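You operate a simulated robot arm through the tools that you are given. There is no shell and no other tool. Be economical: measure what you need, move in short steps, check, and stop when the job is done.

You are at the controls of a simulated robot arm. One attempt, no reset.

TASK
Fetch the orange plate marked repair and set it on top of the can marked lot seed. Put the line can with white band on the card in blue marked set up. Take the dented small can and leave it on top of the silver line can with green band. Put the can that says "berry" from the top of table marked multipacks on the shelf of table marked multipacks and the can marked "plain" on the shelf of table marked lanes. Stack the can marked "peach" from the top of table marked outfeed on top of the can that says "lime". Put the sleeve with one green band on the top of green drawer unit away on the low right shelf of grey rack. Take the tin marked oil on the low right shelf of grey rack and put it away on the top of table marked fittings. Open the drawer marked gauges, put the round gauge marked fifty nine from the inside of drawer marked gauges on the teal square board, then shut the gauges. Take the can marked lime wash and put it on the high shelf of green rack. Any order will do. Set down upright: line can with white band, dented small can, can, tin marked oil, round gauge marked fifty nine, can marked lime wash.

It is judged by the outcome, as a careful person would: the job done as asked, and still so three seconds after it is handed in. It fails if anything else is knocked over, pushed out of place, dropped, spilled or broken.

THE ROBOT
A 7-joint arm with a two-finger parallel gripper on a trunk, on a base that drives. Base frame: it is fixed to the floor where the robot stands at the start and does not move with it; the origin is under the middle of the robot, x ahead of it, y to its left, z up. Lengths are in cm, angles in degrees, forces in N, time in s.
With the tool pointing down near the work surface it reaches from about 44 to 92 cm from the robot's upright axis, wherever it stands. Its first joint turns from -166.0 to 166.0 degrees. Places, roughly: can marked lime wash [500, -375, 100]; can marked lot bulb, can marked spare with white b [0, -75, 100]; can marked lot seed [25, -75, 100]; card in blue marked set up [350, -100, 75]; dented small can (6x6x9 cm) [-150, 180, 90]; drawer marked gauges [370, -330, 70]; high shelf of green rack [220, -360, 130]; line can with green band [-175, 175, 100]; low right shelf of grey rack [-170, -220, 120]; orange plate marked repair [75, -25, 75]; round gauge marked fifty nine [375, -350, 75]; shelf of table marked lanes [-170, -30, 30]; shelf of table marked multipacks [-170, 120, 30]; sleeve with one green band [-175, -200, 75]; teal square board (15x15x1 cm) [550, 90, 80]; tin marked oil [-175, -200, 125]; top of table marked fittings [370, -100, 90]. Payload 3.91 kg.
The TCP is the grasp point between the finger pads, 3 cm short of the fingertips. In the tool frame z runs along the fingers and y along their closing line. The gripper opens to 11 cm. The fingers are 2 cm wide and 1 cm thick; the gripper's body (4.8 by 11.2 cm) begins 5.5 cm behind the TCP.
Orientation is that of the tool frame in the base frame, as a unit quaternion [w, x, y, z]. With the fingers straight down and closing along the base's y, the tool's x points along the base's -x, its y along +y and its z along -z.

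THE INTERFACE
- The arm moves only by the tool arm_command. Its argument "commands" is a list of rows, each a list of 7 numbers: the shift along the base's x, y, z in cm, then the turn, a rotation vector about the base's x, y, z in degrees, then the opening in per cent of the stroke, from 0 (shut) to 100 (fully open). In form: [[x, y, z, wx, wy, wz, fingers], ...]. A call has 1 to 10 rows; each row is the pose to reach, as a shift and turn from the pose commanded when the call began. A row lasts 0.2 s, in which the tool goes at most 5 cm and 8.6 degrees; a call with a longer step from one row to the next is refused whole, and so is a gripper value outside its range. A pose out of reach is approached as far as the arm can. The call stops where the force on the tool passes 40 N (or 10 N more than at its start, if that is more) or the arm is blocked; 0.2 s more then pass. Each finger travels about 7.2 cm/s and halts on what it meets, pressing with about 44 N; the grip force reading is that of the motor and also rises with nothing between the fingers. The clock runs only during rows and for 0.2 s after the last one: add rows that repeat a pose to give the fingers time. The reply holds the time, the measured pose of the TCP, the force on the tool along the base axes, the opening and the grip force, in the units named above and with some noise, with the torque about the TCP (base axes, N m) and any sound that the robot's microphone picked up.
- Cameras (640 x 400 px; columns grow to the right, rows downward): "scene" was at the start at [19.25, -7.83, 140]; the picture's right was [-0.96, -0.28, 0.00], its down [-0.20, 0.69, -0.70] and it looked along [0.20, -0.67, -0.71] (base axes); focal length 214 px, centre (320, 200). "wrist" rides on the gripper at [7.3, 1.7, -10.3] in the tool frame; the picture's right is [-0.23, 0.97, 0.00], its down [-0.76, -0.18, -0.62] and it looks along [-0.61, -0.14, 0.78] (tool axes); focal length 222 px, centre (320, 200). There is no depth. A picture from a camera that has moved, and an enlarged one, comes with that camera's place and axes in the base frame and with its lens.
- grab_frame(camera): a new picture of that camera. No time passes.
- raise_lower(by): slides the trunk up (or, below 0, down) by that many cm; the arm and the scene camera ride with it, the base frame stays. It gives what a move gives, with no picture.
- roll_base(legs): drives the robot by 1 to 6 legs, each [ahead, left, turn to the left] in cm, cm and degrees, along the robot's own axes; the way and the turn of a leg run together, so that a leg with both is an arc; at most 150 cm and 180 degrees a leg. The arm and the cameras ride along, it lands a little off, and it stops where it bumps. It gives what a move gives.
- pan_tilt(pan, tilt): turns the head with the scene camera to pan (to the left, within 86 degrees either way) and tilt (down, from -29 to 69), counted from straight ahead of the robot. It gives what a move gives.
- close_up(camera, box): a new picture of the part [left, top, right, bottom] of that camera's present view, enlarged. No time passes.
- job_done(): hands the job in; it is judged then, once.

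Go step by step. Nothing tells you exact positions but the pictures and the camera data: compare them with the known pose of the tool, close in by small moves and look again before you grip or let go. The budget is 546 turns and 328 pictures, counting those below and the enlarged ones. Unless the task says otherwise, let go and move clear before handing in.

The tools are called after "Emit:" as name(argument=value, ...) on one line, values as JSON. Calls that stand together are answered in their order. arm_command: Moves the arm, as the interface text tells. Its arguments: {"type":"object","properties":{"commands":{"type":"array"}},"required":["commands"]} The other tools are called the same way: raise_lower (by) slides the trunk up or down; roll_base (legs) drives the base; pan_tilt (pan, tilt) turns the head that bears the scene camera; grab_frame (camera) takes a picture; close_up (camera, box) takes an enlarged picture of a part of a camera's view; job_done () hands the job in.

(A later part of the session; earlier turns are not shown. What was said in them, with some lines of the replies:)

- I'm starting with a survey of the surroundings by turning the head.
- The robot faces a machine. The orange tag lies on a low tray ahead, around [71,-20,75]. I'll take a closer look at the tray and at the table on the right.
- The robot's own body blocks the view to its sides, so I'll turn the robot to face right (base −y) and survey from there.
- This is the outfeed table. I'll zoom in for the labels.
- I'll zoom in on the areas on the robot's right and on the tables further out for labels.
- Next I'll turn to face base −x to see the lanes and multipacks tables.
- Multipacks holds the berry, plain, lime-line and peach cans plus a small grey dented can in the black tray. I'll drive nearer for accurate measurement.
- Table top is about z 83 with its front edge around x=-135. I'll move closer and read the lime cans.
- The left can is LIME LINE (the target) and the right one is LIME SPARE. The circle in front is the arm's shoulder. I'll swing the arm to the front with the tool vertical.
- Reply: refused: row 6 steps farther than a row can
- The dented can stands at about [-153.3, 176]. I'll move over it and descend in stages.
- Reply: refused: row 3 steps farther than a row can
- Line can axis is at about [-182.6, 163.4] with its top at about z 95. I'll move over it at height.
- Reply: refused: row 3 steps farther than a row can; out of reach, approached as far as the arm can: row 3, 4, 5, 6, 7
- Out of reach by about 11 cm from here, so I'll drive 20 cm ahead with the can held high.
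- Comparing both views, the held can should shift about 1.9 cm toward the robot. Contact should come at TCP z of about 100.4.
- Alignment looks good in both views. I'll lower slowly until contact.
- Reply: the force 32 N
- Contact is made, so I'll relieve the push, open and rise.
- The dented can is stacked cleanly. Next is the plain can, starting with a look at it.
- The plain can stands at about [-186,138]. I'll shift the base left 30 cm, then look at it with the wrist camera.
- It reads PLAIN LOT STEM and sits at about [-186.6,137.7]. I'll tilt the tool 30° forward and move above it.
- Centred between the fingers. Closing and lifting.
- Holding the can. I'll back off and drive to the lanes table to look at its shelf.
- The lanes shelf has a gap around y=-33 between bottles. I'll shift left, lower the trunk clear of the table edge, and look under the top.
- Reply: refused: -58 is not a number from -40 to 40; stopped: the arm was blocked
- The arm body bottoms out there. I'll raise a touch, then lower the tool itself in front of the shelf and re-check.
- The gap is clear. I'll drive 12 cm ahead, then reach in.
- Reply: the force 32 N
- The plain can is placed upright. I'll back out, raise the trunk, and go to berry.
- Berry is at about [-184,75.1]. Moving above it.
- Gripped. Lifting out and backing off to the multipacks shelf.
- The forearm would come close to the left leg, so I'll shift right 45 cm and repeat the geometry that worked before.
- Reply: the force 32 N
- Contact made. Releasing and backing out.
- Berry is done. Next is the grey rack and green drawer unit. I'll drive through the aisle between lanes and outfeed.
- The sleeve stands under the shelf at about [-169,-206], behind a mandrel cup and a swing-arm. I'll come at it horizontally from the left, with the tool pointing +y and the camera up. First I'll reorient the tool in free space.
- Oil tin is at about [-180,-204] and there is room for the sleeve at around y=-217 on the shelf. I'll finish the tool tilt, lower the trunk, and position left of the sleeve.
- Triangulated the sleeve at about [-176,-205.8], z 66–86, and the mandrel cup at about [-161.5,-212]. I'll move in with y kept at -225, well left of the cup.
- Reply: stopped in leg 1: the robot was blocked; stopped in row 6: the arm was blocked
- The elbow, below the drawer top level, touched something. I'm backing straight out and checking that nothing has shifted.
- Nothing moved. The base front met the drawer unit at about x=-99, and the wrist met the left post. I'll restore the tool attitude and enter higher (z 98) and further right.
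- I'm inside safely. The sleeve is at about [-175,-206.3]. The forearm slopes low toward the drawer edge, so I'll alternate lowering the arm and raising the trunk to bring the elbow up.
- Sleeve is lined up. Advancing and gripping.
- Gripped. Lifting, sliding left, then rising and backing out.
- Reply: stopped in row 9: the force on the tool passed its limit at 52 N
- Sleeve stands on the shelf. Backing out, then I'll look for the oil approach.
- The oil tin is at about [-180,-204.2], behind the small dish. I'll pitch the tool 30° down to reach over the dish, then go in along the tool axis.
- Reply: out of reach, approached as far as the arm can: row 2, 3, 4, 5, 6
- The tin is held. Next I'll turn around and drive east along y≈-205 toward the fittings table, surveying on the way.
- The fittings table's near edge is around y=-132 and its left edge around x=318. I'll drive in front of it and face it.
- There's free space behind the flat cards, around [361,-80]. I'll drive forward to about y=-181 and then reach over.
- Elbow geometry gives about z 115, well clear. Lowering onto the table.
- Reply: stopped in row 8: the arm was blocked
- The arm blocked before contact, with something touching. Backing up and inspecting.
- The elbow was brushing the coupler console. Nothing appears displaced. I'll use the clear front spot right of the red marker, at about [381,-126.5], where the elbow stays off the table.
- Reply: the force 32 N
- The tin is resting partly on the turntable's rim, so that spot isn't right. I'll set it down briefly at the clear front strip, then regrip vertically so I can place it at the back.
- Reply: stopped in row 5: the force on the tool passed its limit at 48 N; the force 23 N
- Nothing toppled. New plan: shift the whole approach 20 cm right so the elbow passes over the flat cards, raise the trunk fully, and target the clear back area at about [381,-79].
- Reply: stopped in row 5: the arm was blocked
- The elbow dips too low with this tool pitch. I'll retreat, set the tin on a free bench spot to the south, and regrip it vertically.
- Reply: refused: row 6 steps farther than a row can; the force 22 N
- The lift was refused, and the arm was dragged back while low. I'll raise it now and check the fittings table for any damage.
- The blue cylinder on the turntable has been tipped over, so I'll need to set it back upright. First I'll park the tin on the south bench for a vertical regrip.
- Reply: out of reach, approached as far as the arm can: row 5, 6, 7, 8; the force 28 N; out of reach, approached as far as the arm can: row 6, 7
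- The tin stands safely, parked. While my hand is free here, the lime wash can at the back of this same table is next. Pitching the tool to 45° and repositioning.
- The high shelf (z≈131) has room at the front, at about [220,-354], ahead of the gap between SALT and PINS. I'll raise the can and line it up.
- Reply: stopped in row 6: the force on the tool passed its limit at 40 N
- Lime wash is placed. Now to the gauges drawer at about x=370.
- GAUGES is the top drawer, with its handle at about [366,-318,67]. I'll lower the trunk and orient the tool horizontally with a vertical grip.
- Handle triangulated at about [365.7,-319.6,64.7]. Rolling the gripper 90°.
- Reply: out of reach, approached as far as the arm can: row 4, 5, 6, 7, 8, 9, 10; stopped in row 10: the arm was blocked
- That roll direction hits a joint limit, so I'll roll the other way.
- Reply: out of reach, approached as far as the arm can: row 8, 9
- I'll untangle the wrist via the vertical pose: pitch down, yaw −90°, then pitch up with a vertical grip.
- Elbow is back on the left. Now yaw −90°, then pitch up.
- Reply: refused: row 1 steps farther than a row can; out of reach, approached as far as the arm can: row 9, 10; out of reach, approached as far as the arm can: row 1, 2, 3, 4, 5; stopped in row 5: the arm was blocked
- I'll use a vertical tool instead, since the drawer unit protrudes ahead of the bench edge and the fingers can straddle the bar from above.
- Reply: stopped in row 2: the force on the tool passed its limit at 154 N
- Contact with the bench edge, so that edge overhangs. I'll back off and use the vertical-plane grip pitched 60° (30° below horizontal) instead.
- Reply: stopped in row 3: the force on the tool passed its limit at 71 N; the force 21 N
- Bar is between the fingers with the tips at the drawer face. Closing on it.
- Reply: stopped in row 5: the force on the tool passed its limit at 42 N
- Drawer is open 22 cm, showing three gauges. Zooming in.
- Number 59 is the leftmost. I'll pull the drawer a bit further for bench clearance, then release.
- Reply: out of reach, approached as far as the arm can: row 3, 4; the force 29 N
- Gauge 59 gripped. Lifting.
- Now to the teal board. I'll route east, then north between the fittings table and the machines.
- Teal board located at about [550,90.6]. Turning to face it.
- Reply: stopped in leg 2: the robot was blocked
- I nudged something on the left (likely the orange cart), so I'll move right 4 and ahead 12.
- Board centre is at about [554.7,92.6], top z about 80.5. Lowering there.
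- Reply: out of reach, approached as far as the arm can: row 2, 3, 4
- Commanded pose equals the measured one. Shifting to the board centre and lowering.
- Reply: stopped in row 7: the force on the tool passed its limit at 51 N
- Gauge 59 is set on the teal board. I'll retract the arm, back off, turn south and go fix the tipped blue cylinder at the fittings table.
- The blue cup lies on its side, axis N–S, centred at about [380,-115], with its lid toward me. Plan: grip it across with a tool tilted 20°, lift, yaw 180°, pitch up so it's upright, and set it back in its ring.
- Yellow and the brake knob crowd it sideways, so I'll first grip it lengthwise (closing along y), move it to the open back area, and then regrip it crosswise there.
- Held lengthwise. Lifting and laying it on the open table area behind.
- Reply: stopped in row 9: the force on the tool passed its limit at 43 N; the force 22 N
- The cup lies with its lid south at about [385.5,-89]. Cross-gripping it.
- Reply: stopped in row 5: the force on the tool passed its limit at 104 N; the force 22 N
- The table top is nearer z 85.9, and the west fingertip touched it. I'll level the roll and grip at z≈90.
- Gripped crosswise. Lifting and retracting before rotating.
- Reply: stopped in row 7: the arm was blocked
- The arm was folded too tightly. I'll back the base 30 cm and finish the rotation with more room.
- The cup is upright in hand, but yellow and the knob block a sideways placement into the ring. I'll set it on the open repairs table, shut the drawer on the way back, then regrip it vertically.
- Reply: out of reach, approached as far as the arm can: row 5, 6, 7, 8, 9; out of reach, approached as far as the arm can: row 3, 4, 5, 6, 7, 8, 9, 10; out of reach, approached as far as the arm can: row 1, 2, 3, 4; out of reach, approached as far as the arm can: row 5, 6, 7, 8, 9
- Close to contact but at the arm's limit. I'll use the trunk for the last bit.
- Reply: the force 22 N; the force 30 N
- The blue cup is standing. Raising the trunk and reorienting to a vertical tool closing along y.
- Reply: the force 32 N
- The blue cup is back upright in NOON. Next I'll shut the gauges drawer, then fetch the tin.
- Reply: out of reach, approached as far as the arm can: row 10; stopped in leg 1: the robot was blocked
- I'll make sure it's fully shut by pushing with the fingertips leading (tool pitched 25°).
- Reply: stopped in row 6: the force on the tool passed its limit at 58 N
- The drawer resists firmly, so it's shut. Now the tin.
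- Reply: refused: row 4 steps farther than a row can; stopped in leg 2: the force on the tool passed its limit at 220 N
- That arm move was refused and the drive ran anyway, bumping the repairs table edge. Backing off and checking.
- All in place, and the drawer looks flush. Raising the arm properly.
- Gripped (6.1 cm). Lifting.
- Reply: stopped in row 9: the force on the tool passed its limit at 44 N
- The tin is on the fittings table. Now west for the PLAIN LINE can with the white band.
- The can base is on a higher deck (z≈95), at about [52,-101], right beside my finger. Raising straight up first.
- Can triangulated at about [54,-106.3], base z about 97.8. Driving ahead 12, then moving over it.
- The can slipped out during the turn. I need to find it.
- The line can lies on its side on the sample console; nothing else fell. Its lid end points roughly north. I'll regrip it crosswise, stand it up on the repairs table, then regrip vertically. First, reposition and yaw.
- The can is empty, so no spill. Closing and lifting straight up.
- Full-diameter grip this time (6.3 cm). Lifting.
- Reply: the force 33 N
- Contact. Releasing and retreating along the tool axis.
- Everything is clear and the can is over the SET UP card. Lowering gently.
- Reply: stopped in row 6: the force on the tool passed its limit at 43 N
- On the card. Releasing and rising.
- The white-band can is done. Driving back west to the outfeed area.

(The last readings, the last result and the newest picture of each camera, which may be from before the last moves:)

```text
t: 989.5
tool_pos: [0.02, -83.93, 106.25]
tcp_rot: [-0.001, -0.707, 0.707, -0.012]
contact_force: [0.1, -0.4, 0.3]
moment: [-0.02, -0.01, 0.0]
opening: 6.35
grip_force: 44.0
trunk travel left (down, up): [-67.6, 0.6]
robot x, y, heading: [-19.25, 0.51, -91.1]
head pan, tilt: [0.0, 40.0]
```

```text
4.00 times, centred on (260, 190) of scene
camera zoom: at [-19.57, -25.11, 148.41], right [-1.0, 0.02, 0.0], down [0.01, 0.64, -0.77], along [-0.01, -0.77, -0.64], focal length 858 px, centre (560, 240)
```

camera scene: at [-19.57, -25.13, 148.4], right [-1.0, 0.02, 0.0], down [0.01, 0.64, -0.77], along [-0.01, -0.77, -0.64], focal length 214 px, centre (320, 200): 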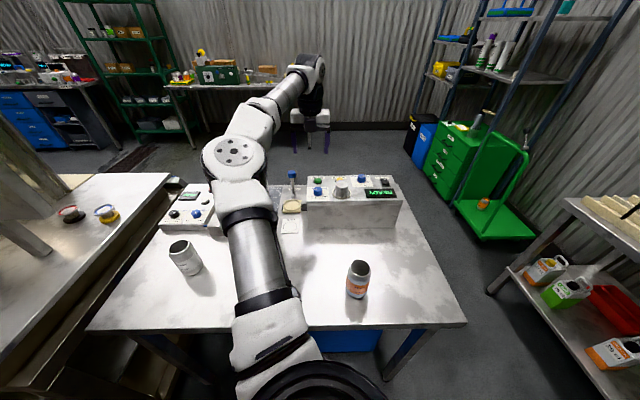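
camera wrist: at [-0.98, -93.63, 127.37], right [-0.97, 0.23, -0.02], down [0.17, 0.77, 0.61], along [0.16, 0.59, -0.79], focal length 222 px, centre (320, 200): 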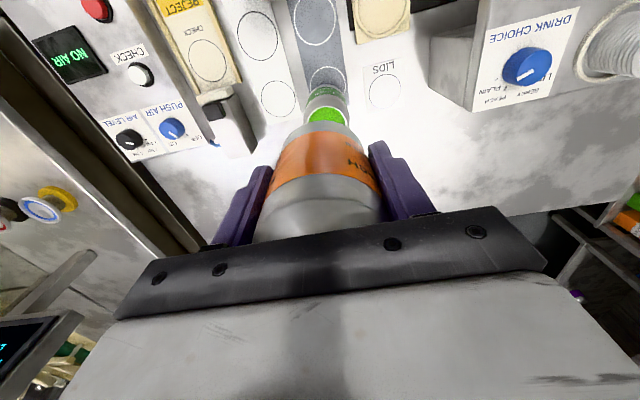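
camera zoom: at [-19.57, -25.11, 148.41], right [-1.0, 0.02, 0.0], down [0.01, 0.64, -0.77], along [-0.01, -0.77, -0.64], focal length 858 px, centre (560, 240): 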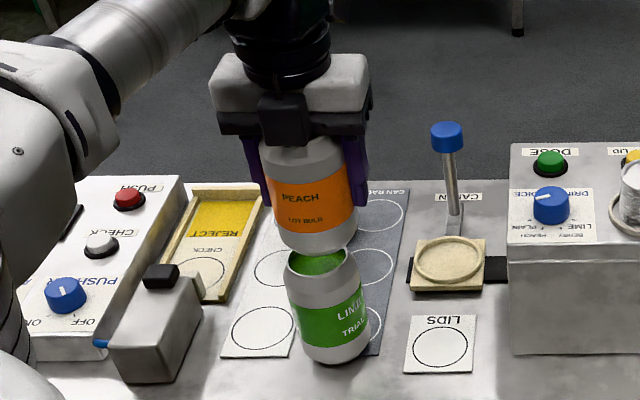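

Emit:
arm_command(commands=[[0.1, 0.3, -0.8, 0, 0, 0, 30], [0.1, 0.3, -1.5, 0, 0, 0, 30], [0.1, 0.3, -1.5, 0, 0, 0, 30]])

Emit:
close_up(camera="scene", box=[240, 170, 310, 240])

Emit:
close_up(camera="wrist", box=[270, 70, 370, 170])

```text
t: 990.3
tool_pos: [0.32, -83.73, 104.64]
tcp_rot: [-0.001, -0.707, 0.708, -0.012]
contact_force: [-0.1, 0.8, -0.8]
moment: [0.0, -0.01, -0.03]
opening: 6.37
grip_force: 44.7
trunk travel left (down, up): [-67.6, 0.6]
robot x, y, heading: [-19.02, 0.36, -91.1]
head pan, tilt: [0.0, 40.0]
```

```text
5.71 times, centred on (275, 205) of scene
camera zoom: at [-19.56, -25.13, 148.4], right [-1.0, 0.02, 0.0], down [0.01, 0.64, -0.77], along [-0.01, -0.77, -0.64], focal length 1226 px, centre (577, 171)
```

zoom: 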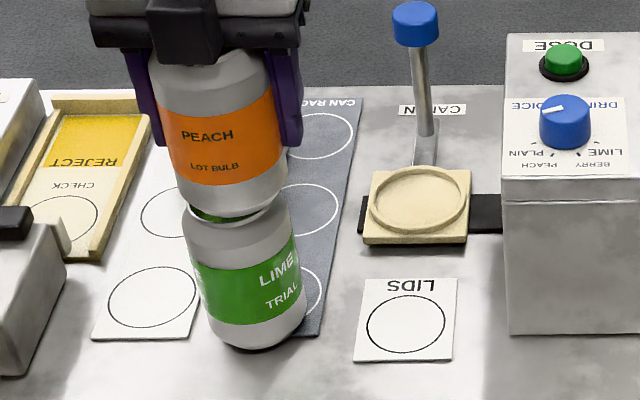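

```text
4.00 times, centred on (320, 120) of wrist
camera zoom: at [-1.44, -90.85, 115.08], right [-0.97, 0.23, -0.02], down [0.17, 0.77, 0.61], along [0.15, 0.59, -0.79], focal length 888 px, centre (320, 520)
```

zoom: 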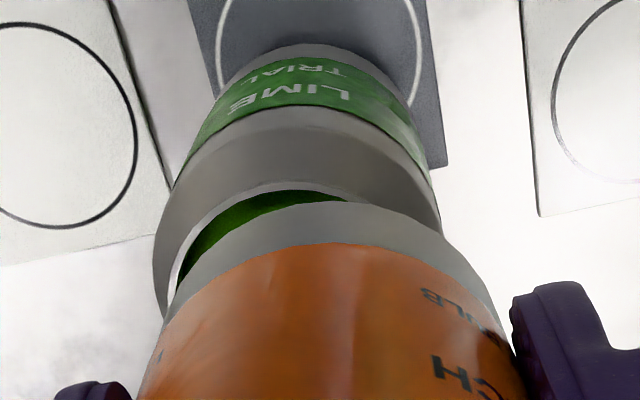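

Emit:
arm_command(commands=[[0.5, -0.3, 0, 0, 0, 0, 30], [0.5, -0.3, -0.4, 0, 0, 0, 30], [0.5, -0.3, -0.8, 0, 0, 0, 30], [0.5, -0.3, -1.1, 0, 0, 0, 30], [0.5, -0.3, -1.4, 0, 0, 0, 30]])

Emit:
close_up(camera="wrist", box=[270, 70, 370, 170])

```text
t: 991.5
tool_pos: [0.88, -83.83, 103.82]
tcp_rot: [-0.005, -0.707, 0.707, -0.016]
contact_force: [-2.0, -1.5, 28.7]
moment: [0.28, 0.51, -0.02]
opening: 6.38
grip_force: 43.9
trunk travel left (down, up): [-67.6, 0.6]
robot x, y, heading: [-19.17, 0.36, -91.1]
head pan, tilt: [0.0, 40.0]
```

```text
4.00 times, centred on (320, 120) of wrist
camera zoom: at [-0.87, -90.98, 114.29], right [-0.97, 0.23, -0.02], down [0.17, 0.78, 0.61], along [0.16, 0.59, -0.79], focal length 888 px, centre (320, 520)
```

zoom: 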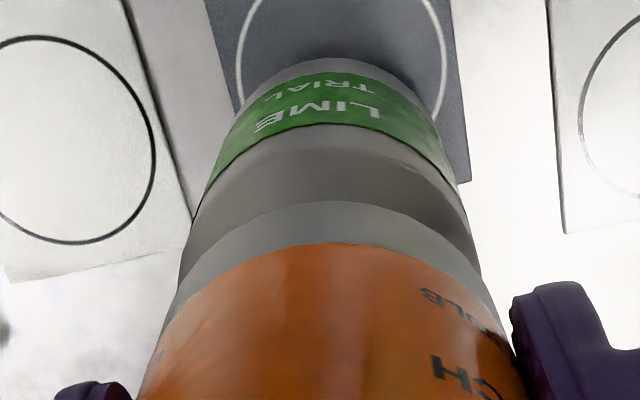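

Well aligned and in contact. Releasing.

Emit:
arm_command(commands=[[0, 0, 0.3, 0, 0, 0, 30], [0, 0, 0.4, 0, 0, 0, 58], [0, 0, 0.4, 0, 0, 0, 68], [0, 0, 0.4, 0, 0, 0, 80], [0, 0, 0.4, 0, 0, 0, 90], [0, 0, 0.4, 0, 0, 0, 90], [0, 0, 4, 0, 0, 0, 90], [0, 0, 8.5, 0, 0, 0, 90], [0, 0, 13, 0, 0, 0, 90], [0, 0, 17, 0, 0, 0, 90]])

Emit:
close_up(camera="scene", box=[230, 160, 330, 240])

```text
t: 993.7
tool_pos: [0.72, -83.8, 120.05]
tcp_rot: [0.0, 0.707, -0.707, 0.012]
contact_force: [-0.7, 0.5, 0.1]
moment: [0.0, 0.02, -0.02]
opening: 9.9
grip_force: 0.0
trunk travel left (down, up): [-67.6, 0.6]
robot x, y, heading: [-19.15, 0.47, -91.2]
head pan, tilt: [0.0, 40.0]
```

```text
5.00 times, centred on (280, 200) of scene
camera zoom: at [-19.6, -25.1, 148.4], right [-1.0, 0.02, 0.0], down [0.01, 0.64, -0.77], along [-0.01, -0.77, -0.64], focal length 1072 px, centre (520, 200)
```

zoom: 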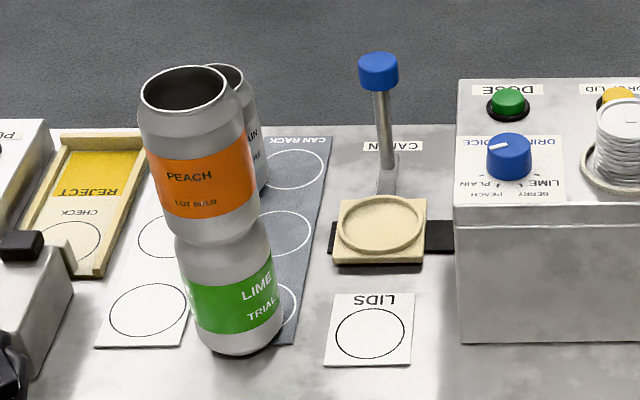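

Peach is stacked on lime. Last is the orange repair plate. I'll centre the arm, then turn to face the machine.

Emit:
arm_command(commands=[[-4, 1, 0, 0, 0, 0, 80], [-8, 2, 0, 0, 0, 0, 80], [-12, 3, 0, 0, 0, 0, 80], [-16, 4, 0, 0, 0, 0, 80], [-20, 5, 0, 0, 0, 0, 80], [-24, 6, 0, 0, 0, 0, 80], [-26, 8, 0, 0, 0, 0, 80]])

```text
t: 995.3
tool_pos: [-24.77, -76.13, 120.03]
tcp_rot: [0.0, 0.708, -0.706, 0.011]
contact_force: [0.3, 0.2, -0.4]
moment: [-0.03, -0.02, 0.02]
opening: 8.77
grip_force: 0.0
trunk travel left (down, up): [-67.6, 0.6]
robot x, y, heading: [-18.83, 0.31, -91.4]
head pan, tilt: [0.0, 40.0]
```

Emit:
roll_base(legs=[[0, 0, 91.4]])

Emit:
arm_command(commands=[[1, -3, -2, 0, 0, 0, 80], [2, -6, -4, 0, 0, 0, 80], [3, -9, -7, 0, 0, 0, 80], [4, -12, -10, 0, 0, 0, 80], [4, -14, -14, 0, 0, 0, 80], [4, -14, -18, 0, 0, 0, 80]])

Emit:
grab_frame(camera="wrist")

```text
t: 999.3
tool_pos: [57.08, -9.17, 120.13]
tcp_rot: [-0.002, 0.999, -0.031, 0.011]
contact_force: [-0.4, -2.3, -0.8]
moment: [0.07, 0.0, -0.05]
opening: 8.79
grip_force: 0.0
trunk travel left (down, up): [-67.6, 0.6]
robot x, y, heading: [-18.82, 0.89, -3.5]
head pan, tilt: [0.0, 40.0]
stopped in leg 1: the force on the tool passed its limit at 52 N (the readings are from after the stop); the commanded pose is now the measured one
```

```text
t: 999.8
tool_pos: [57.51, -11.89, 118.6]
tcp_rot: [-0.003, 1.0, -0.028, 0.014]
contact_force: [-32.1, 8.9, 6.4]
moment: [-1.06, -4.5, 0.18]
opening: 8.82
grip_force: 0.0
trunk travel left (down, up): [-67.6, 0.6]
robot x, y, heading: [-19.08, 0.73, -3.3]
head pan, tilt: [0.0, 40.0]
stopped in row 2: the force on the tool passed its limit at 93 N (the readings are from after the stop); the commanded pose is now the measured one
```

```text
11 pictures are left
camera wrist: at [64.37, -14.13, 129.18], right [-0.28, -0.96, -0.02], down [-0.77, 0.22, 0.6], along [-0.58, 0.18, -0.8], focal length 222 px, centre (320, 200)
```

wrist: 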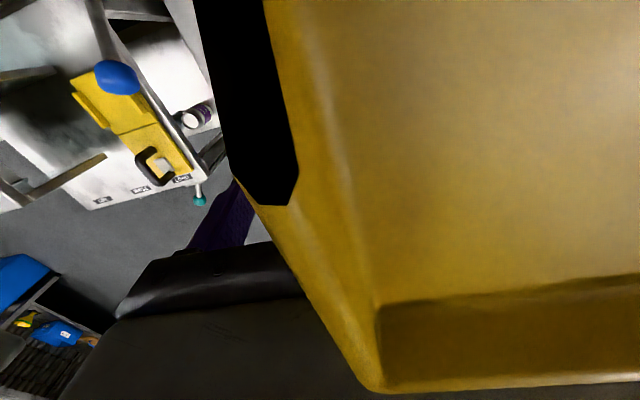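

I touched the yellow tray on the cabinet. Backing straight off.

Emit:
roll_base(legs=[[-18, 0, 3.3]])

Emit:
pan_tilt(pan=0, tilt=35)

Emit:
grab_frame(camera="scene")

```text
t: 1000.6
tool_pos: [56.94, -11.83, 118.72]
tcp_rot: [0.001, 1.0, -0.022, 0.022]
contact_force: [0.2, -0.5, -0.1]
moment: [-0.02, 0.01, 0.02]
opening: 8.8
grip_force: 0.0
trunk travel left (down, up): [-67.6, 0.6]
robot x, y, heading: [-20.79, 0.26, -2.9]
head pan, tilt: [0.0, 40.0]
stopped in leg 1: the force on the tool passed its limit at 65 N (the readings are from after the stop); the commanded pose is now the measured one
```

```text
t: 1001.3
tool_pos: [57.03, -11.72, 118.65]
tcp_rot: [0.0, 1.0, -0.022, 0.021]
contact_force: [0.5, -0.2, 0.7]
moment: [0.04, 0.02, 0.0]
opening: 8.81
grip_force: 0.0
trunk travel left (down, up): [-67.6, 0.6]
robot x, y, heading: [-20.77, 0.53, -3.1]
head pan, tilt: [0.0, 35.0]
```

```text
10 pictures are left
camera scene: at [5.06, -0.86, 149.15], right [-0.05, -1.0, 0.0], down [-0.57, 0.03, -0.82], along [0.82, -0.04, -0.57], focal length 214 px, centre (320, 200)
```

scene: 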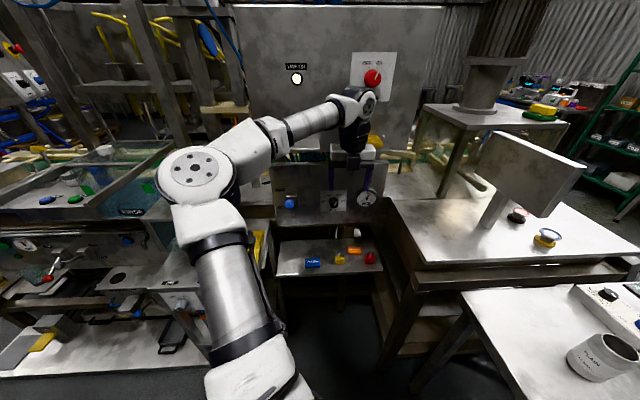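

Hooked on the tray, so I'll lift straight up first, then back away.

Emit:
arm_command(commands=[[0, 0.5, 1, 0, 0, 0, 80], [0, 1, 2.5, 0, 0, 0, 80], [0, 1.5, 4, 0, 0, 0, 80]])

```text
t: 1002.1
tool_pos: [57.01, -10.05, 122.75]
tcp_rot: [0.0, 1.0, -0.023, 0.021]
contact_force: [0.5, -0.3, -0.6]
moment: [-0.04, 0.0, -0.02]
opening: 8.79
grip_force: 0.1
trunk travel left (down, up): [-67.6, 0.6]
robot x, y, heading: [-20.3, 0.8, -3.1]
head pan, tilt: [0.0, 35.0]
```

Emit:
arm_command(commands=[[0, 1, 3, 0, 0, 0, 80], [0, 3, 6, 0, 0, 0, 80], [0, 6, 8, 0, 0, 0, 80], [0, 9, 9, 0, 0, 0, 80], [0, 12, 9, 0, 0, 0, 80]])

Emit:
arm_command(commands=[[-1.5, 0, 0, 0, 0, 0, 80], [-3.5, 0, 0, 0, 0, 0, 80], [-7, 0, 0, 0, 0, 0, 80], [-11, 0, 0, 0, 0, 0, 80], [-15, 0, 0, 0, 0, 0, 80]])

Emit:
grab_frame(camera="scene")

```text
t: 1003.3
tool_pos: [57.06, 1.89, 131.82]
tcp_rot: [0.001, 1.0, -0.022, 0.021]
contact_force: [0.5, -0.1, -0.9]
moment: [-0.03, -0.02, 0.01]
opening: 8.81
grip_force: 0.0
trunk travel left (down, up): [-67.6, 0.6]
robot x, y, heading: [-20.52, 0.02, -3.0]
head pan, tilt: [0.0, 35.0]
```

```text
t: 1004.5
tool_pos: [41.86, 1.62, 131.75]
tcp_rot: [0.001, 1.0, -0.022, 0.02]
contact_force: [-0.5, 0.4, 0.4]
moment: [0.0, -0.01, -0.01]
opening: 8.79
grip_force: 0.2
trunk travel left (down, up): [-67.6, 0.6]
robot x, y, heading: [-20.61, 0.29, -3.0]
head pan, tilt: [0.0, 35.0]
```

```text
9 pictures are left
camera scene: at [4.96, -0.84, 149.18], right [-0.05, -1.0, 0.0], down [-0.57, 0.03, -0.82], along [0.82, -0.04, -0.57], focal length 214 px, centre (320, 200)
```

scene: 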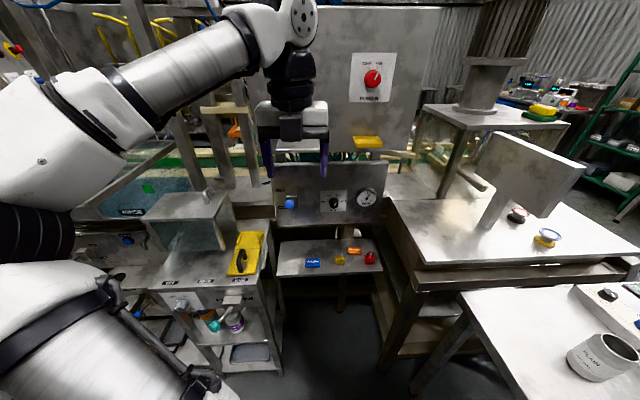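

Free, and the tray looks intact. I'll check the plate's placement with one zoom.

Emit:
close_up(camera="scene", box=[290, 215, 400, 285])

```text
5.71 times, centred on (345, 250) of scene
camera zoom: at [4.96, -0.84, 149.18], right [-0.05, -1.0, 0.0], down [-0.57, 0.03, -0.82], along [0.82, -0.04, -0.57], focal length 1226 px, centre (177, -86)
```

zoom: 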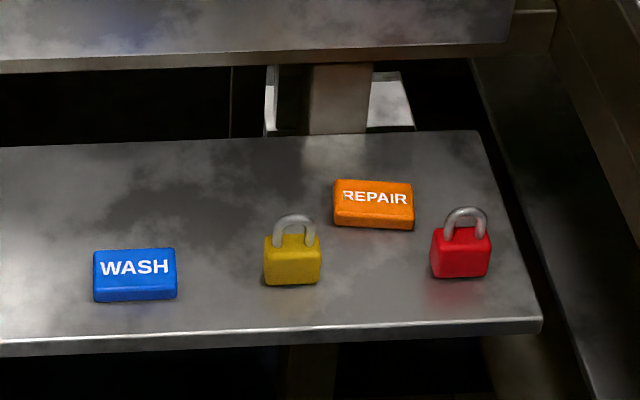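

The plate is at about [70.2,-19.3], top z 76.4. I'll use a 30° tilted tool and go low in front before moving in, to stay under the yellow tray.

Emit:
arm_command(commands=[[0, -3, -3, 0, -7, 0, 67], [0, -6, -6, 0, -14, 0, 67], [0, -9, -9, 0, -21, 0, 67], [0, -12, -12, 0, -28, 0, 67], [0, -15, -15, 0, -30, 0, 67], [0, -18, -18, 0, -30, 0, 67], [0, -20.9, -21, 0, -30, 0, 67], [0, -20.9, -25.5, 0, -30, 0, 67], [0, -20.9, -30, 0, -30, 0, 67], [0, -20.9, -34, 0, -30, 0, 67]])

```text
t: 1006.7
tool_pos: [42.22, -19.17, 97.8]
tcp_rot: [-0.005, 0.96, -0.022, 0.279]
contact_force: [-0.3, 0.1, -0.8]
moment: [-0.01, 0.0, 0.01]
opening: 7.39
grip_force: 0.1
trunk travel left (down, up): [-67.6, 0.6]
robot x, y, heading: [-20.45, 0.66, -3.0]
head pan, tilt: [0.0, 35.0]
```

Emit:
arm_command(commands=[[0, 0, -4.5, 0, 0, 0, 67], [0, 0, -9, 0, 0, 0, 67], [3, 0, -11.5, 0, 0, 0, 67], [7.5, 0, -11.5, 0, 0, 0, 67], [12, 0, -11.5, 0, 0, 0, 67], [16.5, 0, -11.5, 0, 0, 0, 67], [20, 0, -11.5, 0, 0, 0, 67], [20, 0, -11.5, 0, 0, 0, 67]])

Emit:
grab_frame(camera="wrist")

```text
t: 1008.5
tool_pos: [62.03, -19.32, 86.08]
tcp_rot: [-0.006, 0.96, -0.021, 0.279]
contact_force: [1.0, 0.7, 0.3]
moment: [-0.02, 0.0, 0.02]
opening: 7.34
grip_force: 0.1
trunk travel left (down, up): [-67.6, 0.6]
robot x, y, heading: [-20.55, 0.45, -3.2]
head pan, tilt: [0.0, 35.0]
```

```text
7 pictures are left
camera wrist: at [62.68, -21.29, 98.66], right [-0.23, -0.96, -0.14], down [-0.97, 0.21, 0.12], along [-0.09, 0.17, -0.98], focal length 222 px, centre (320, 200)
```

wrist: 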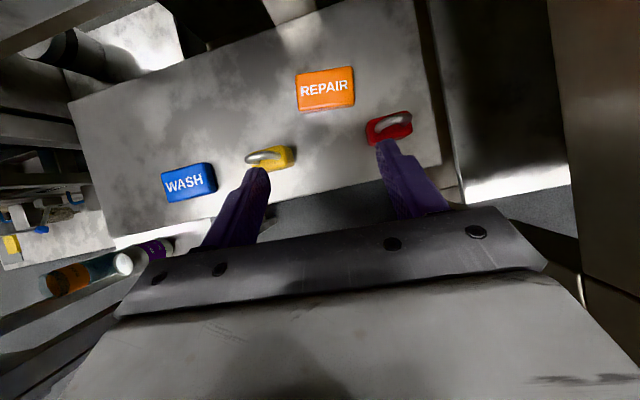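

Emit:
arm_command(commands=[[3.5, -0.5, 0, 0, 0, -3, 67], [7.3, -1.1, 0, 0, 0, -6, 67], [7.3, -1.1, -3, 0, 0, -6, 67], [7.3, -1.1, -5.5, 0, 0, -6, 67], [7.3, -1.1, -6.5, 0, 0, -6, 67], [7.3, -1.1, -7.2, 0, 0, -6, 67], [7.3, -1.1, -7.6, 0, 0, -6, 67]])

Emit:
grab_frame(camera="wrist")

```text
t: 1010.1
tool_pos: [69.31, -20.13, 78.45]
tcp_rot: [0.01, 0.958, -0.073, 0.279]
contact_force: [-0.1, 0.0, 0.3]
moment: [0.0, 0.0, 0.0]
opening: 7.35
grip_force: 0.1
trunk travel left (down, up): [-67.6, 0.6]
robot x, y, heading: [-20.77, 0.7, -3.0]
head pan, tilt: [0.0, 35.0]
```

```text
6 pictures are left
camera wrist: at [69.72, -22.23, 91.1], right [-0.33, -0.93, -0.14], down [-0.94, 0.31, 0.12], along [-0.07, 0.18, -0.98], focal length 222 px, centre (320, 200)
```

wrist: 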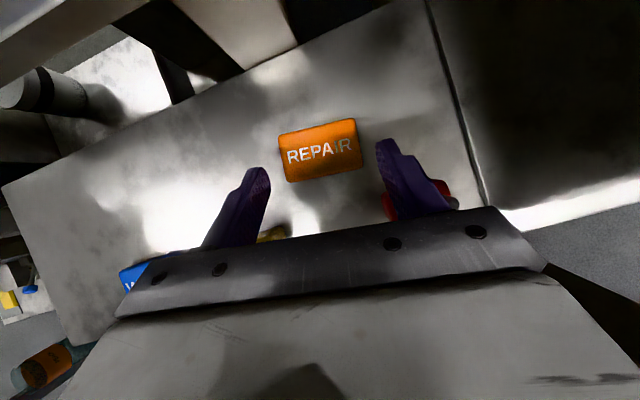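

Emit:
arm_command(commands=[[0, 0, 0, 0, 0, 0, 60], [0, 0, 0, 0, 0, 0, 52], [0, 0, 0, 0, 0, 0, 40], [0, 0, 0, 0, 0, 0, 25], [0, 0, 0, 0, 0, 0, 25]])

```text
t: 1011.3
tool_pos: [69.33, -20.11, 78.49]
tcp_rot: [0.009, 0.957, -0.072, 0.28]
contact_force: [-1.0, -0.5, 0.5]
moment: [0.01, 0.01, -0.01]
opening: 2.79
grip_force: 0.0
trunk travel left (down, up): [-67.6, 0.6]
robot x, y, heading: [-20.63, 0.38, -2.8]
head pan, tilt: [0.0, 35.0]
```

The fingers closed above it, so the tray is lower than estimated. Reopening and lowering until touch.

Emit:
arm_command(commands=[[0, 0, 0.5, 0, 0, 0, 45], [0, 0, 0.5, 0, 0, 0, 67], [0, 0, 0.5, 0, 0, 0, 67], [0.3, 0, -0.4, 0, 0, 0, 67], [0.4, 0, -1, 0, 0, 0, 67], [0.5, 0, -1.6, 0, 0, 0, 67], [0.6, 0, -2.2, 0, 0, 0, 67], [0.7, 0, -2.8, 0, 0, 0, 67], [0.8, 0, -3.4, 0, 0, 0, 67], [0.8, 0, -4, 0, 0, 0, 67]])

```text
t: 1013.5
tool_pos: [70.12, -20.18, 75.24]
tcp_rot: [0.009, 0.956, -0.072, 0.284]
contact_force: [-0.2, 0.2, 29.2]
moment: [0.96, 1.27, 0.13]
opening: 7.36
grip_force: 0.1
trunk travel left (down, up): [-67.6, 0.6]
robot x, y, heading: [-20.66, 0.58, -3.0]
head pan, tilt: [0.0, 35.0]
```

The gripper body was resting on the yellow lock. I'll lift, make the tool steeper, and try again.

Emit:
arm_command(commands=[[0, 0, 2.5, 0, 0, 0, 67], [0, 0, 5.5, 0, 0, 0, 67], [0.4, 0, 6, 0, 7.5, 0, 67], [0.8, 0, 6, 0, 15, 0, 67], [1.2, 0, 6, 0, 22, 0, 67], [1.2, 0, 3.5, 0, 22, 0, 67], [1.2, 0, 2.5, 0, 22, 0, 67]])

Emit:
grab_frame(camera="wrist")

```text
t: 1014.7
tool_pos: [70.77, -20.18, 80.74]
tcp_rot: [0.021, 0.992, -0.069, 0.102]
contact_force: [-22.6, 6.2, 4.7]
moment: [-0.79, -3.28, -0.08]
opening: 7.36
grip_force: 0.2
trunk travel left (down, up): [-67.6, 0.6]
robot x, y, heading: [-20.88, 0.4, -3.1]
head pan, tilt: [0.0, 35.0]
stopped in row 5: the force on the tool passed its limit at 142 N (the readings are from after the stop); the commanded pose is now the measured one
```

```text
5 pictures are left
camera wrist: at [75.61, -22.23, 92.42], right [-0.36, -0.93, -0.02], down [-0.84, 0.31, 0.45], along [-0.41, 0.18, -0.89], focal length 222 px, centre (320, 200)
```

wrist: 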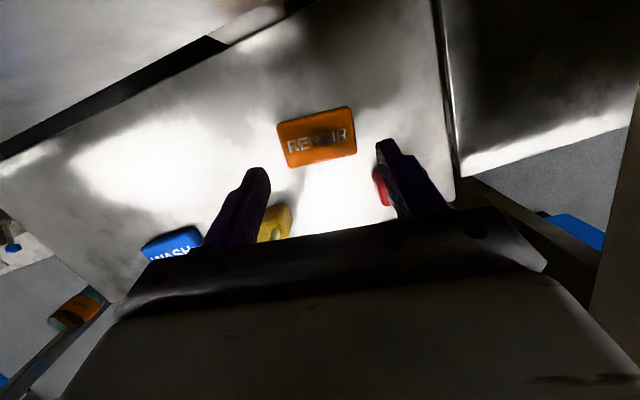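

The camera met the panel, but the two views triangulate the plate at [72.3,-20.2], top z 72.5. Going to 28° tilt there.

Emit:
arm_command(commands=[[-1.5, 0, 0.5, 0, -8, 0, 67], [-2, 0, 0.5, 0, -16, 0, 67], [-0.5, -0.2, -1, 0, -16, 0, 67], [0.1, -0.3, -3, 0, -16, 0, 67], [0.1, -0.3, -4.5, 0, -16, 0, 67], [0.1, -0.3, -5.3, 0, -16, 0, 67], [0.1, -0.3, -6, 0, -16, 0, 67], [0.1, -0.3, -6.6, 0, -16, 0, 67]])

```text
t: 1016.5
tool_pos: [71.2, -20.48, 75.1]
tcp_rot: [0.017, 0.967, -0.073, 0.245]
contact_force: [-14.5, 5.0, 22.4]
moment: [-0.68, 0.48, -0.66]
opening: 7.18
grip_force: 0.0
trunk travel left (down, up): [-67.6, 0.6]
robot x, y, heading: [-20.96, 0.74, -3.0]
head pan, tilt: [0.0, 35.0]
stopped in row 8: the force on the tool passed its limit at 43 N (the readings are from after the stop); the commanded pose is now the measured one
```

Emit:
arm_command(commands=[[0, 0, 0.8, 0, 0, 0, 67], [0.3, 0.3, 0.8, 0, 0, 4, 61], [0.3, 0.3, 0.8, 0, 0, 4, 61], [0.3, 0.3, 0.3, 0, 0, 4, 61], [0.3, 0.3, -0.2, 0, 0, 4, 61], [0.3, 0.3, -0.5, 0, 0, 4, 61], [0.3, 0.3, -0.8, 0, 0, 4, 61], [0.3, 0.3, -1.1, 0, 0, 4, 61]])

```text
t: 1018.0
tool_pos: [71.81, -20.29, 75.1]
tcp_rot: [0.01, 0.968, -0.037, 0.248]
contact_force: [-8.8, 0.9, 19.4]
moment: [-0.23, 0.39, -0.02]
opening: 6.54
grip_force: 0.0
trunk travel left (down, up): [-67.6, 0.6]
robot x, y, heading: [-20.81, 0.14, -2.6]
head pan, tilt: [0.0, 35.0]
stopped in row 7: the force on the tool passed its limit at 43 N (the readings are from after the stop); the commanded pose is now the measured one
```

Emit:
arm_command(commands=[[0, 0, 0.3, 0, 0, 0, 55], [0, 0, 0.3, 0, 0, 0, 48], [0, 0, 0.3, 0, 0, 0, 40], [0, 0, 0.3, 0, 0, 0, 25], [0, 0, 0.3, 0, 0, 0, 25]])

```text
t: 1019.1
tool_pos: [71.73, -20.33, 75.2]
tcp_rot: [0.009, 0.968, -0.037, 0.247]
contact_force: [1.8, -8.1, 18.6]
moment: [-0.84, 0.02, 0.11]
opening: 6.28
grip_force: 44.1
trunk travel left (down, up): [-67.6, 0.6]
robot x, y, heading: [-20.61, 0.32, -2.8]
head pan, tilt: [0.0, 35.0]
```

Gripped the plate (6.3 cm). Lifting gently.

Emit:
arm_command(commands=[[0, 0, 1, 0, 0, 0, 25], [0, 0, 2.5, 0, 0, 0, 25], [0, 0, 4.5, 0, 0, 0, 25], [-1, 0, 6.5, 0, 0, 0, 25], [-2.5, 0, 8, 0, 0, 0, 25], [-2.5, 0, 8, 0, 0, 0, 25]])

Emit:
grab_frame(camera="wrist")

```text
t: 1020.5
tool_pos: [69.2, -20.29, 82.77]
tcp_rot: [0.009, 0.969, -0.038, 0.245]
contact_force: [0.2, -0.9, -0.4]
moment: [0.04, -0.01, 0.0]
opening: 6.24
grip_force: 44.4
trunk travel left (down, up): [-67.6, 0.6]
robot x, y, heading: [-20.47, 0.72, -2.9]
head pan, tilt: [0.0, 35.0]
```

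```text
4 pictures are left
camera wrist: at [70.59, -22.09, 95.28], right [-0.27, -0.96, -0.11], down [-0.95, 0.25, 0.19], along [-0.15, 0.16, -0.98], focal length 222 px, centre (320, 200)
```

wrist: 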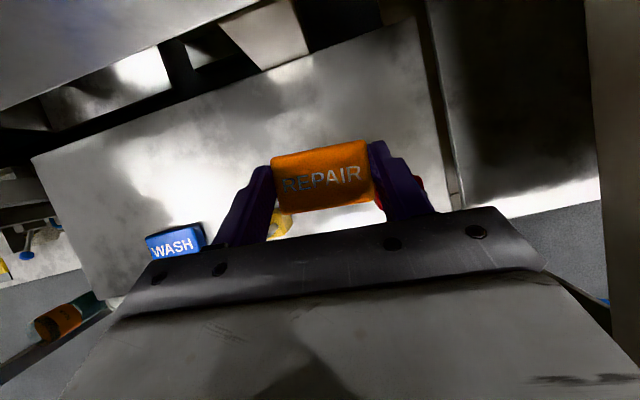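

The plate is held flat. Retracting low under the tray, then raising.

Emit:
arm_command(commands=[[-4.5, 0, 1, 0, 0, 0, 25], [-9, 0, 2, 0, 0, 0, 25], [-13.5, 0, 3, 0, 0, 0, 25], [-18, 0, 4, 0, 0, 0, 25], [-21, 1, 7.5, 0, 0, 0, 25], [-23, 2, 11.5, 0, 0, 0, 25], [-24, 3, 16, 0, 0, 0, 25], [-24, 4, 20.5, 0, 0, 0, 25], [-24, 5, 25, 0, 0, 0, 25], [-24, 5, 29, 0, 0, 0, 25]])

```text
t: 1022.8
tool_pos: [45.23, -15.1, 111.81]
tcp_rot: [0.008, 0.969, -0.036, 0.245]
contact_force: [0.1, 0.2, -0.3]
moment: [0.03, 0.0, 0.03]
opening: 6.26
grip_force: 43.6
trunk travel left (down, up): [-67.6, 0.6]
robot x, y, heading: [-21.08, 0.82, -3.1]
head pan, tilt: [0.0, 35.0]
```

Emit:
roll_base(legs=[[0, 0, -87], [0, 20, 0]])

```text
t: 1028.7
tool_pos: [-13.04, -66.1, 111.77]
tcp_rot: [-0.174, -0.678, 0.693, -0.173]
contact_force: [-0.1, -0.6, 0.0]
moment: [0.03, 0.0, -0.01]
opening: 6.27
grip_force: 43.9
trunk travel left (down, up): [-67.6, 0.6]
robot x, y, heading: [-0.75, 0.85, -89.9]
head pan, tilt: [0.0, 35.0]
```

Emit:
arm_command(commands=[[4.2, 0.3, 0, 0, 0, 0, 25], [8.4, 0.6, 0, 0, 0, 0, 25], [12.6, 0.9, 0, 0, 0, 0, 25], [16.8, 1.2, 0, 0, 0, 0, 25], [21, 1.5, 0, 0, 0, 0, 25], [25.2, 1.7, 0, 0, 0, 0, 25], [29.4, 1.7, 0, 0, 0, 0, 25], [33.6, 1.7, 0, 0, 0, 0, 25], [33.6, 1.7, -2, 0, 0, 0, 25]])

Emit:
grab_frame(camera="wrist")

```text
t: 1030.7
tool_pos: [20.59, -64.29, 109.59]
tcp_rot: [-0.174, -0.677, 0.694, -0.173]
contact_force: [0.0, -0.1, -0.3]
moment: [-0.01, -0.01, 0.01]
opening: 6.25
grip_force: 44.5
trunk travel left (down, up): [-67.6, 0.6]
robot x, y, heading: [-1.01, 0.93, -89.9]
head pan, tilt: [0.0, 35.0]
```

```text
3 pictures are left
camera wrist: at [18.98, -65.83, 122.11], right [-0.97, 0.22, -0.11], down [0.2, 0.96, 0.19], along [0.15, 0.16, -0.98], focal length 222 px, centre (320, 200)
```

wrist: 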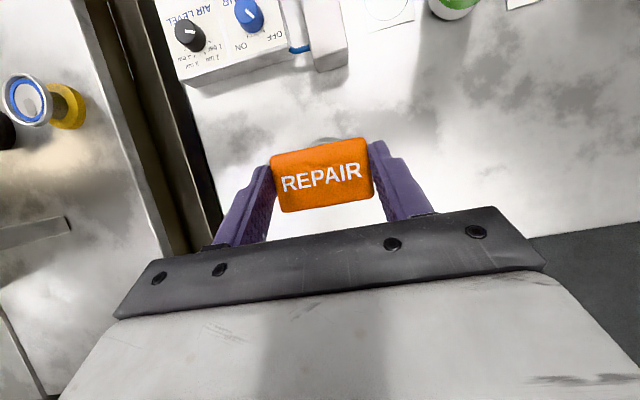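

Emit:
arm_command(commands=[[-0.3, -0.5, -3, 0, 0, 0, 25], [-0.3, -0.5, -6, 0, 0, 0, 25], [-0.3, -0.5, -8.5, 0, 0, 0, 25], [-0.3, -0.5, -8.5, 0, 0, 0, 25]])

Emit:
pan_tilt(pan=25, tilt=40)

Emit:
close_up(camera="scene", box=[250, 160, 410, 290])

```text
t: 1031.7
tool_pos: [20.44, -64.74, 101.28]
tcp_rot: [-0.176, -0.677, 0.693, -0.174]
contact_force: [-0.7, 0.6, -0.7]
moment: [0.02, -0.05, 0.01]
opening: 6.24
grip_force: 44.2
trunk travel left (down, up): [-67.6, 0.6]
robot x, y, heading: [-0.31, 0.52, -89.7]
head pan, tilt: [0.0, 35.0]
```

```text
t: 1032.6
tool_pos: [20.35, -64.87, 101.23]
tcp_rot: [-0.174, -0.678, 0.693, -0.172]
contact_force: [0.1, 0.5, 0.0]
moment: [0.02, 0.01, 0.01]
opening: 6.24
grip_force: 44.3
trunk travel left (down, up): [-67.6, 0.6]
robot x, y, heading: [-0.76, 0.59, -90.1]
head pan, tilt: [25.0, 40.0]
```

```text
3.08 times, centred on (330, 225) of scene
camera zoom: at [2.83, -24.15, 148.4], right [-0.91, -0.42, 0.0], down [-0.27, 0.58, -0.77], along [0.32, -0.69, -0.64], focal length 660 px, centre (289, 123)
```

zoom: 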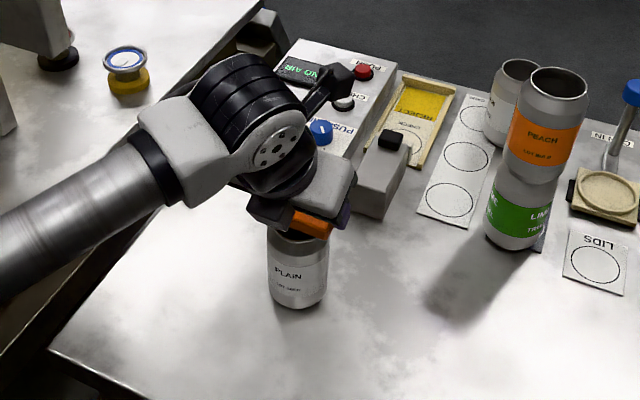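

Emit:
arm_command(commands=[[0, 0, -0.5, 0, 0, 0, 25], [0, 0, -1, 0, 0, 0, 25], [0, 0, -1.4, 0, 0, 0, 25], [0, 0, -1.8, 0, 0, 0, 25], [0, 0, -2.2, 0, 0, 0, 25], [0, 0, -2.6, 0, 0, 0, 25], [0, 0, -3, 0, 0, 0, 25]])

```text
t: 1033.5
tool_pos: [20.25, -64.94, 100.56]
tcp_rot: [-0.18, -0.675, 0.692, -0.181]
contact_force: [-1.7, 6.3, 24.5]
moment: [0.4, 0.2, -0.02]
opening: 6.26
grip_force: 44.1
trunk travel left (down, up): [-67.6, 0.6]
robot x, y, heading: [-1.15, 0.44, -89.9]
head pan, tilt: [25.0, 40.0]
stopped in row 4: the force on the tool passed its limit at 44 N (the readings are from after the stop); the commanded pose is now the measured one
```

Emit:
arm_command(commands=[[0, 0, 0.1, 0, 0, 0, 50], [0, 0, 0.1, 0, 0, 0, 62], [0, 0, 0.1, 0, 0, 0, 70], [0, 0, 0.1, 0, 0, 0, 80], [0, 0, 0.1, 0, 0, 0, 80], [0, 0, 2, 0, 0, 0, 80], [0, 1, 5.5, 0, 0, 0, 80], [0, 2, 9.5, 0, 0, 0, 80], [0, 4, 13.5, 0, 0, 0, 80], [0, 6, 17, 0, 0, 0, 80]])

Emit:
close_up(camera="scene", box=[250, 160, 410, 290])

```text
t: 1035.7
tool_pos: [20.35, -59.0, 117.03]
tcp_rot: [-0.178, -0.676, 0.692, -0.178]
contact_force: [0.1, -0.7, -0.3]
moment: [0.0, -0.02, 0.01]
opening: 8.81
grip_force: 0.1
trunk travel left (down, up): [-67.6, 0.6]
robot x, y, heading: [-0.83, 0.52, -89.9]
head pan, tilt: [25.0, 40.0]
```

```text
3.08 times, centred on (330, 225) of scene
camera zoom: at [2.81, -24.09, 148.41], right [-0.91, -0.42, 0.0], down [-0.27, 0.58, -0.77], along [0.33, -0.69, -0.64], focal length 660 px, centre (289, 123)
```

zoom: 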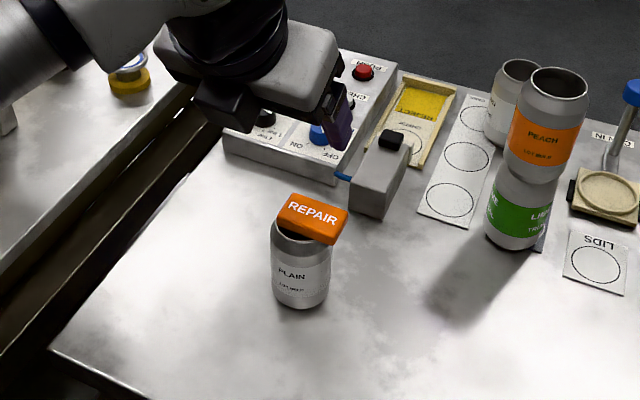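

The plate rests flat and stable on the LOT SEED can, the arm is clear, and every task item has been placed. Handing in now.

Emit:
job_done()

```text
The job is handed in.
```

I placed every item the task asked for and handed the job in. It did not go cleanly, though: I knocked over two items along the way and bumped several things.

**Placed:**
- The repair plate is on the lot seed can. It sits about 1.5 cm off centre but looked flat and stable.
- The white-band line can is upright on the blue set up card.
- The dented can is on the green-band line can (marked LIME LINE).
- The berry can is on the multipacks shelf.
- The plain can (marked PLAIN LOT STEM, from the multipacks table) is on the lanes shelf.
- The peach can is on the lime can (LIME TRIAL) on the outfeed table.
- The sleeve with one green band is on the low right shelf of the grey rack.
- The oil tin is on the fittings table.
- Gauge 59 is on the teal board. I pushed the gauges drawer closed until it resisted firmly, and it looked flush.
- The lime wash can is on the second shelf from the top of the green rack. I took that to be the "high shelf" from its height (about z 130); there is one more shelf above it.

**What went wrong:**
- **Blue cup:** I tipped over the blue cup on the fittings turntable while backing away with the arm too low. I stood it back up in its NOON ring.
- **White-band can:** it slipped out of the gripper over the fittings table and landed on its side on the sample check console. It was empty. I stood it up and then placed it on the card.
- **Bumps:** I also bumped the green drawer unit, the checks bench edge, the coupler test console, probably the orange cart, the repairs table edge, the 22 NOV sample, the yellow tray on the cabinet, the air panel and the padlocks. Where I checked with the cameras, nothing had moved.
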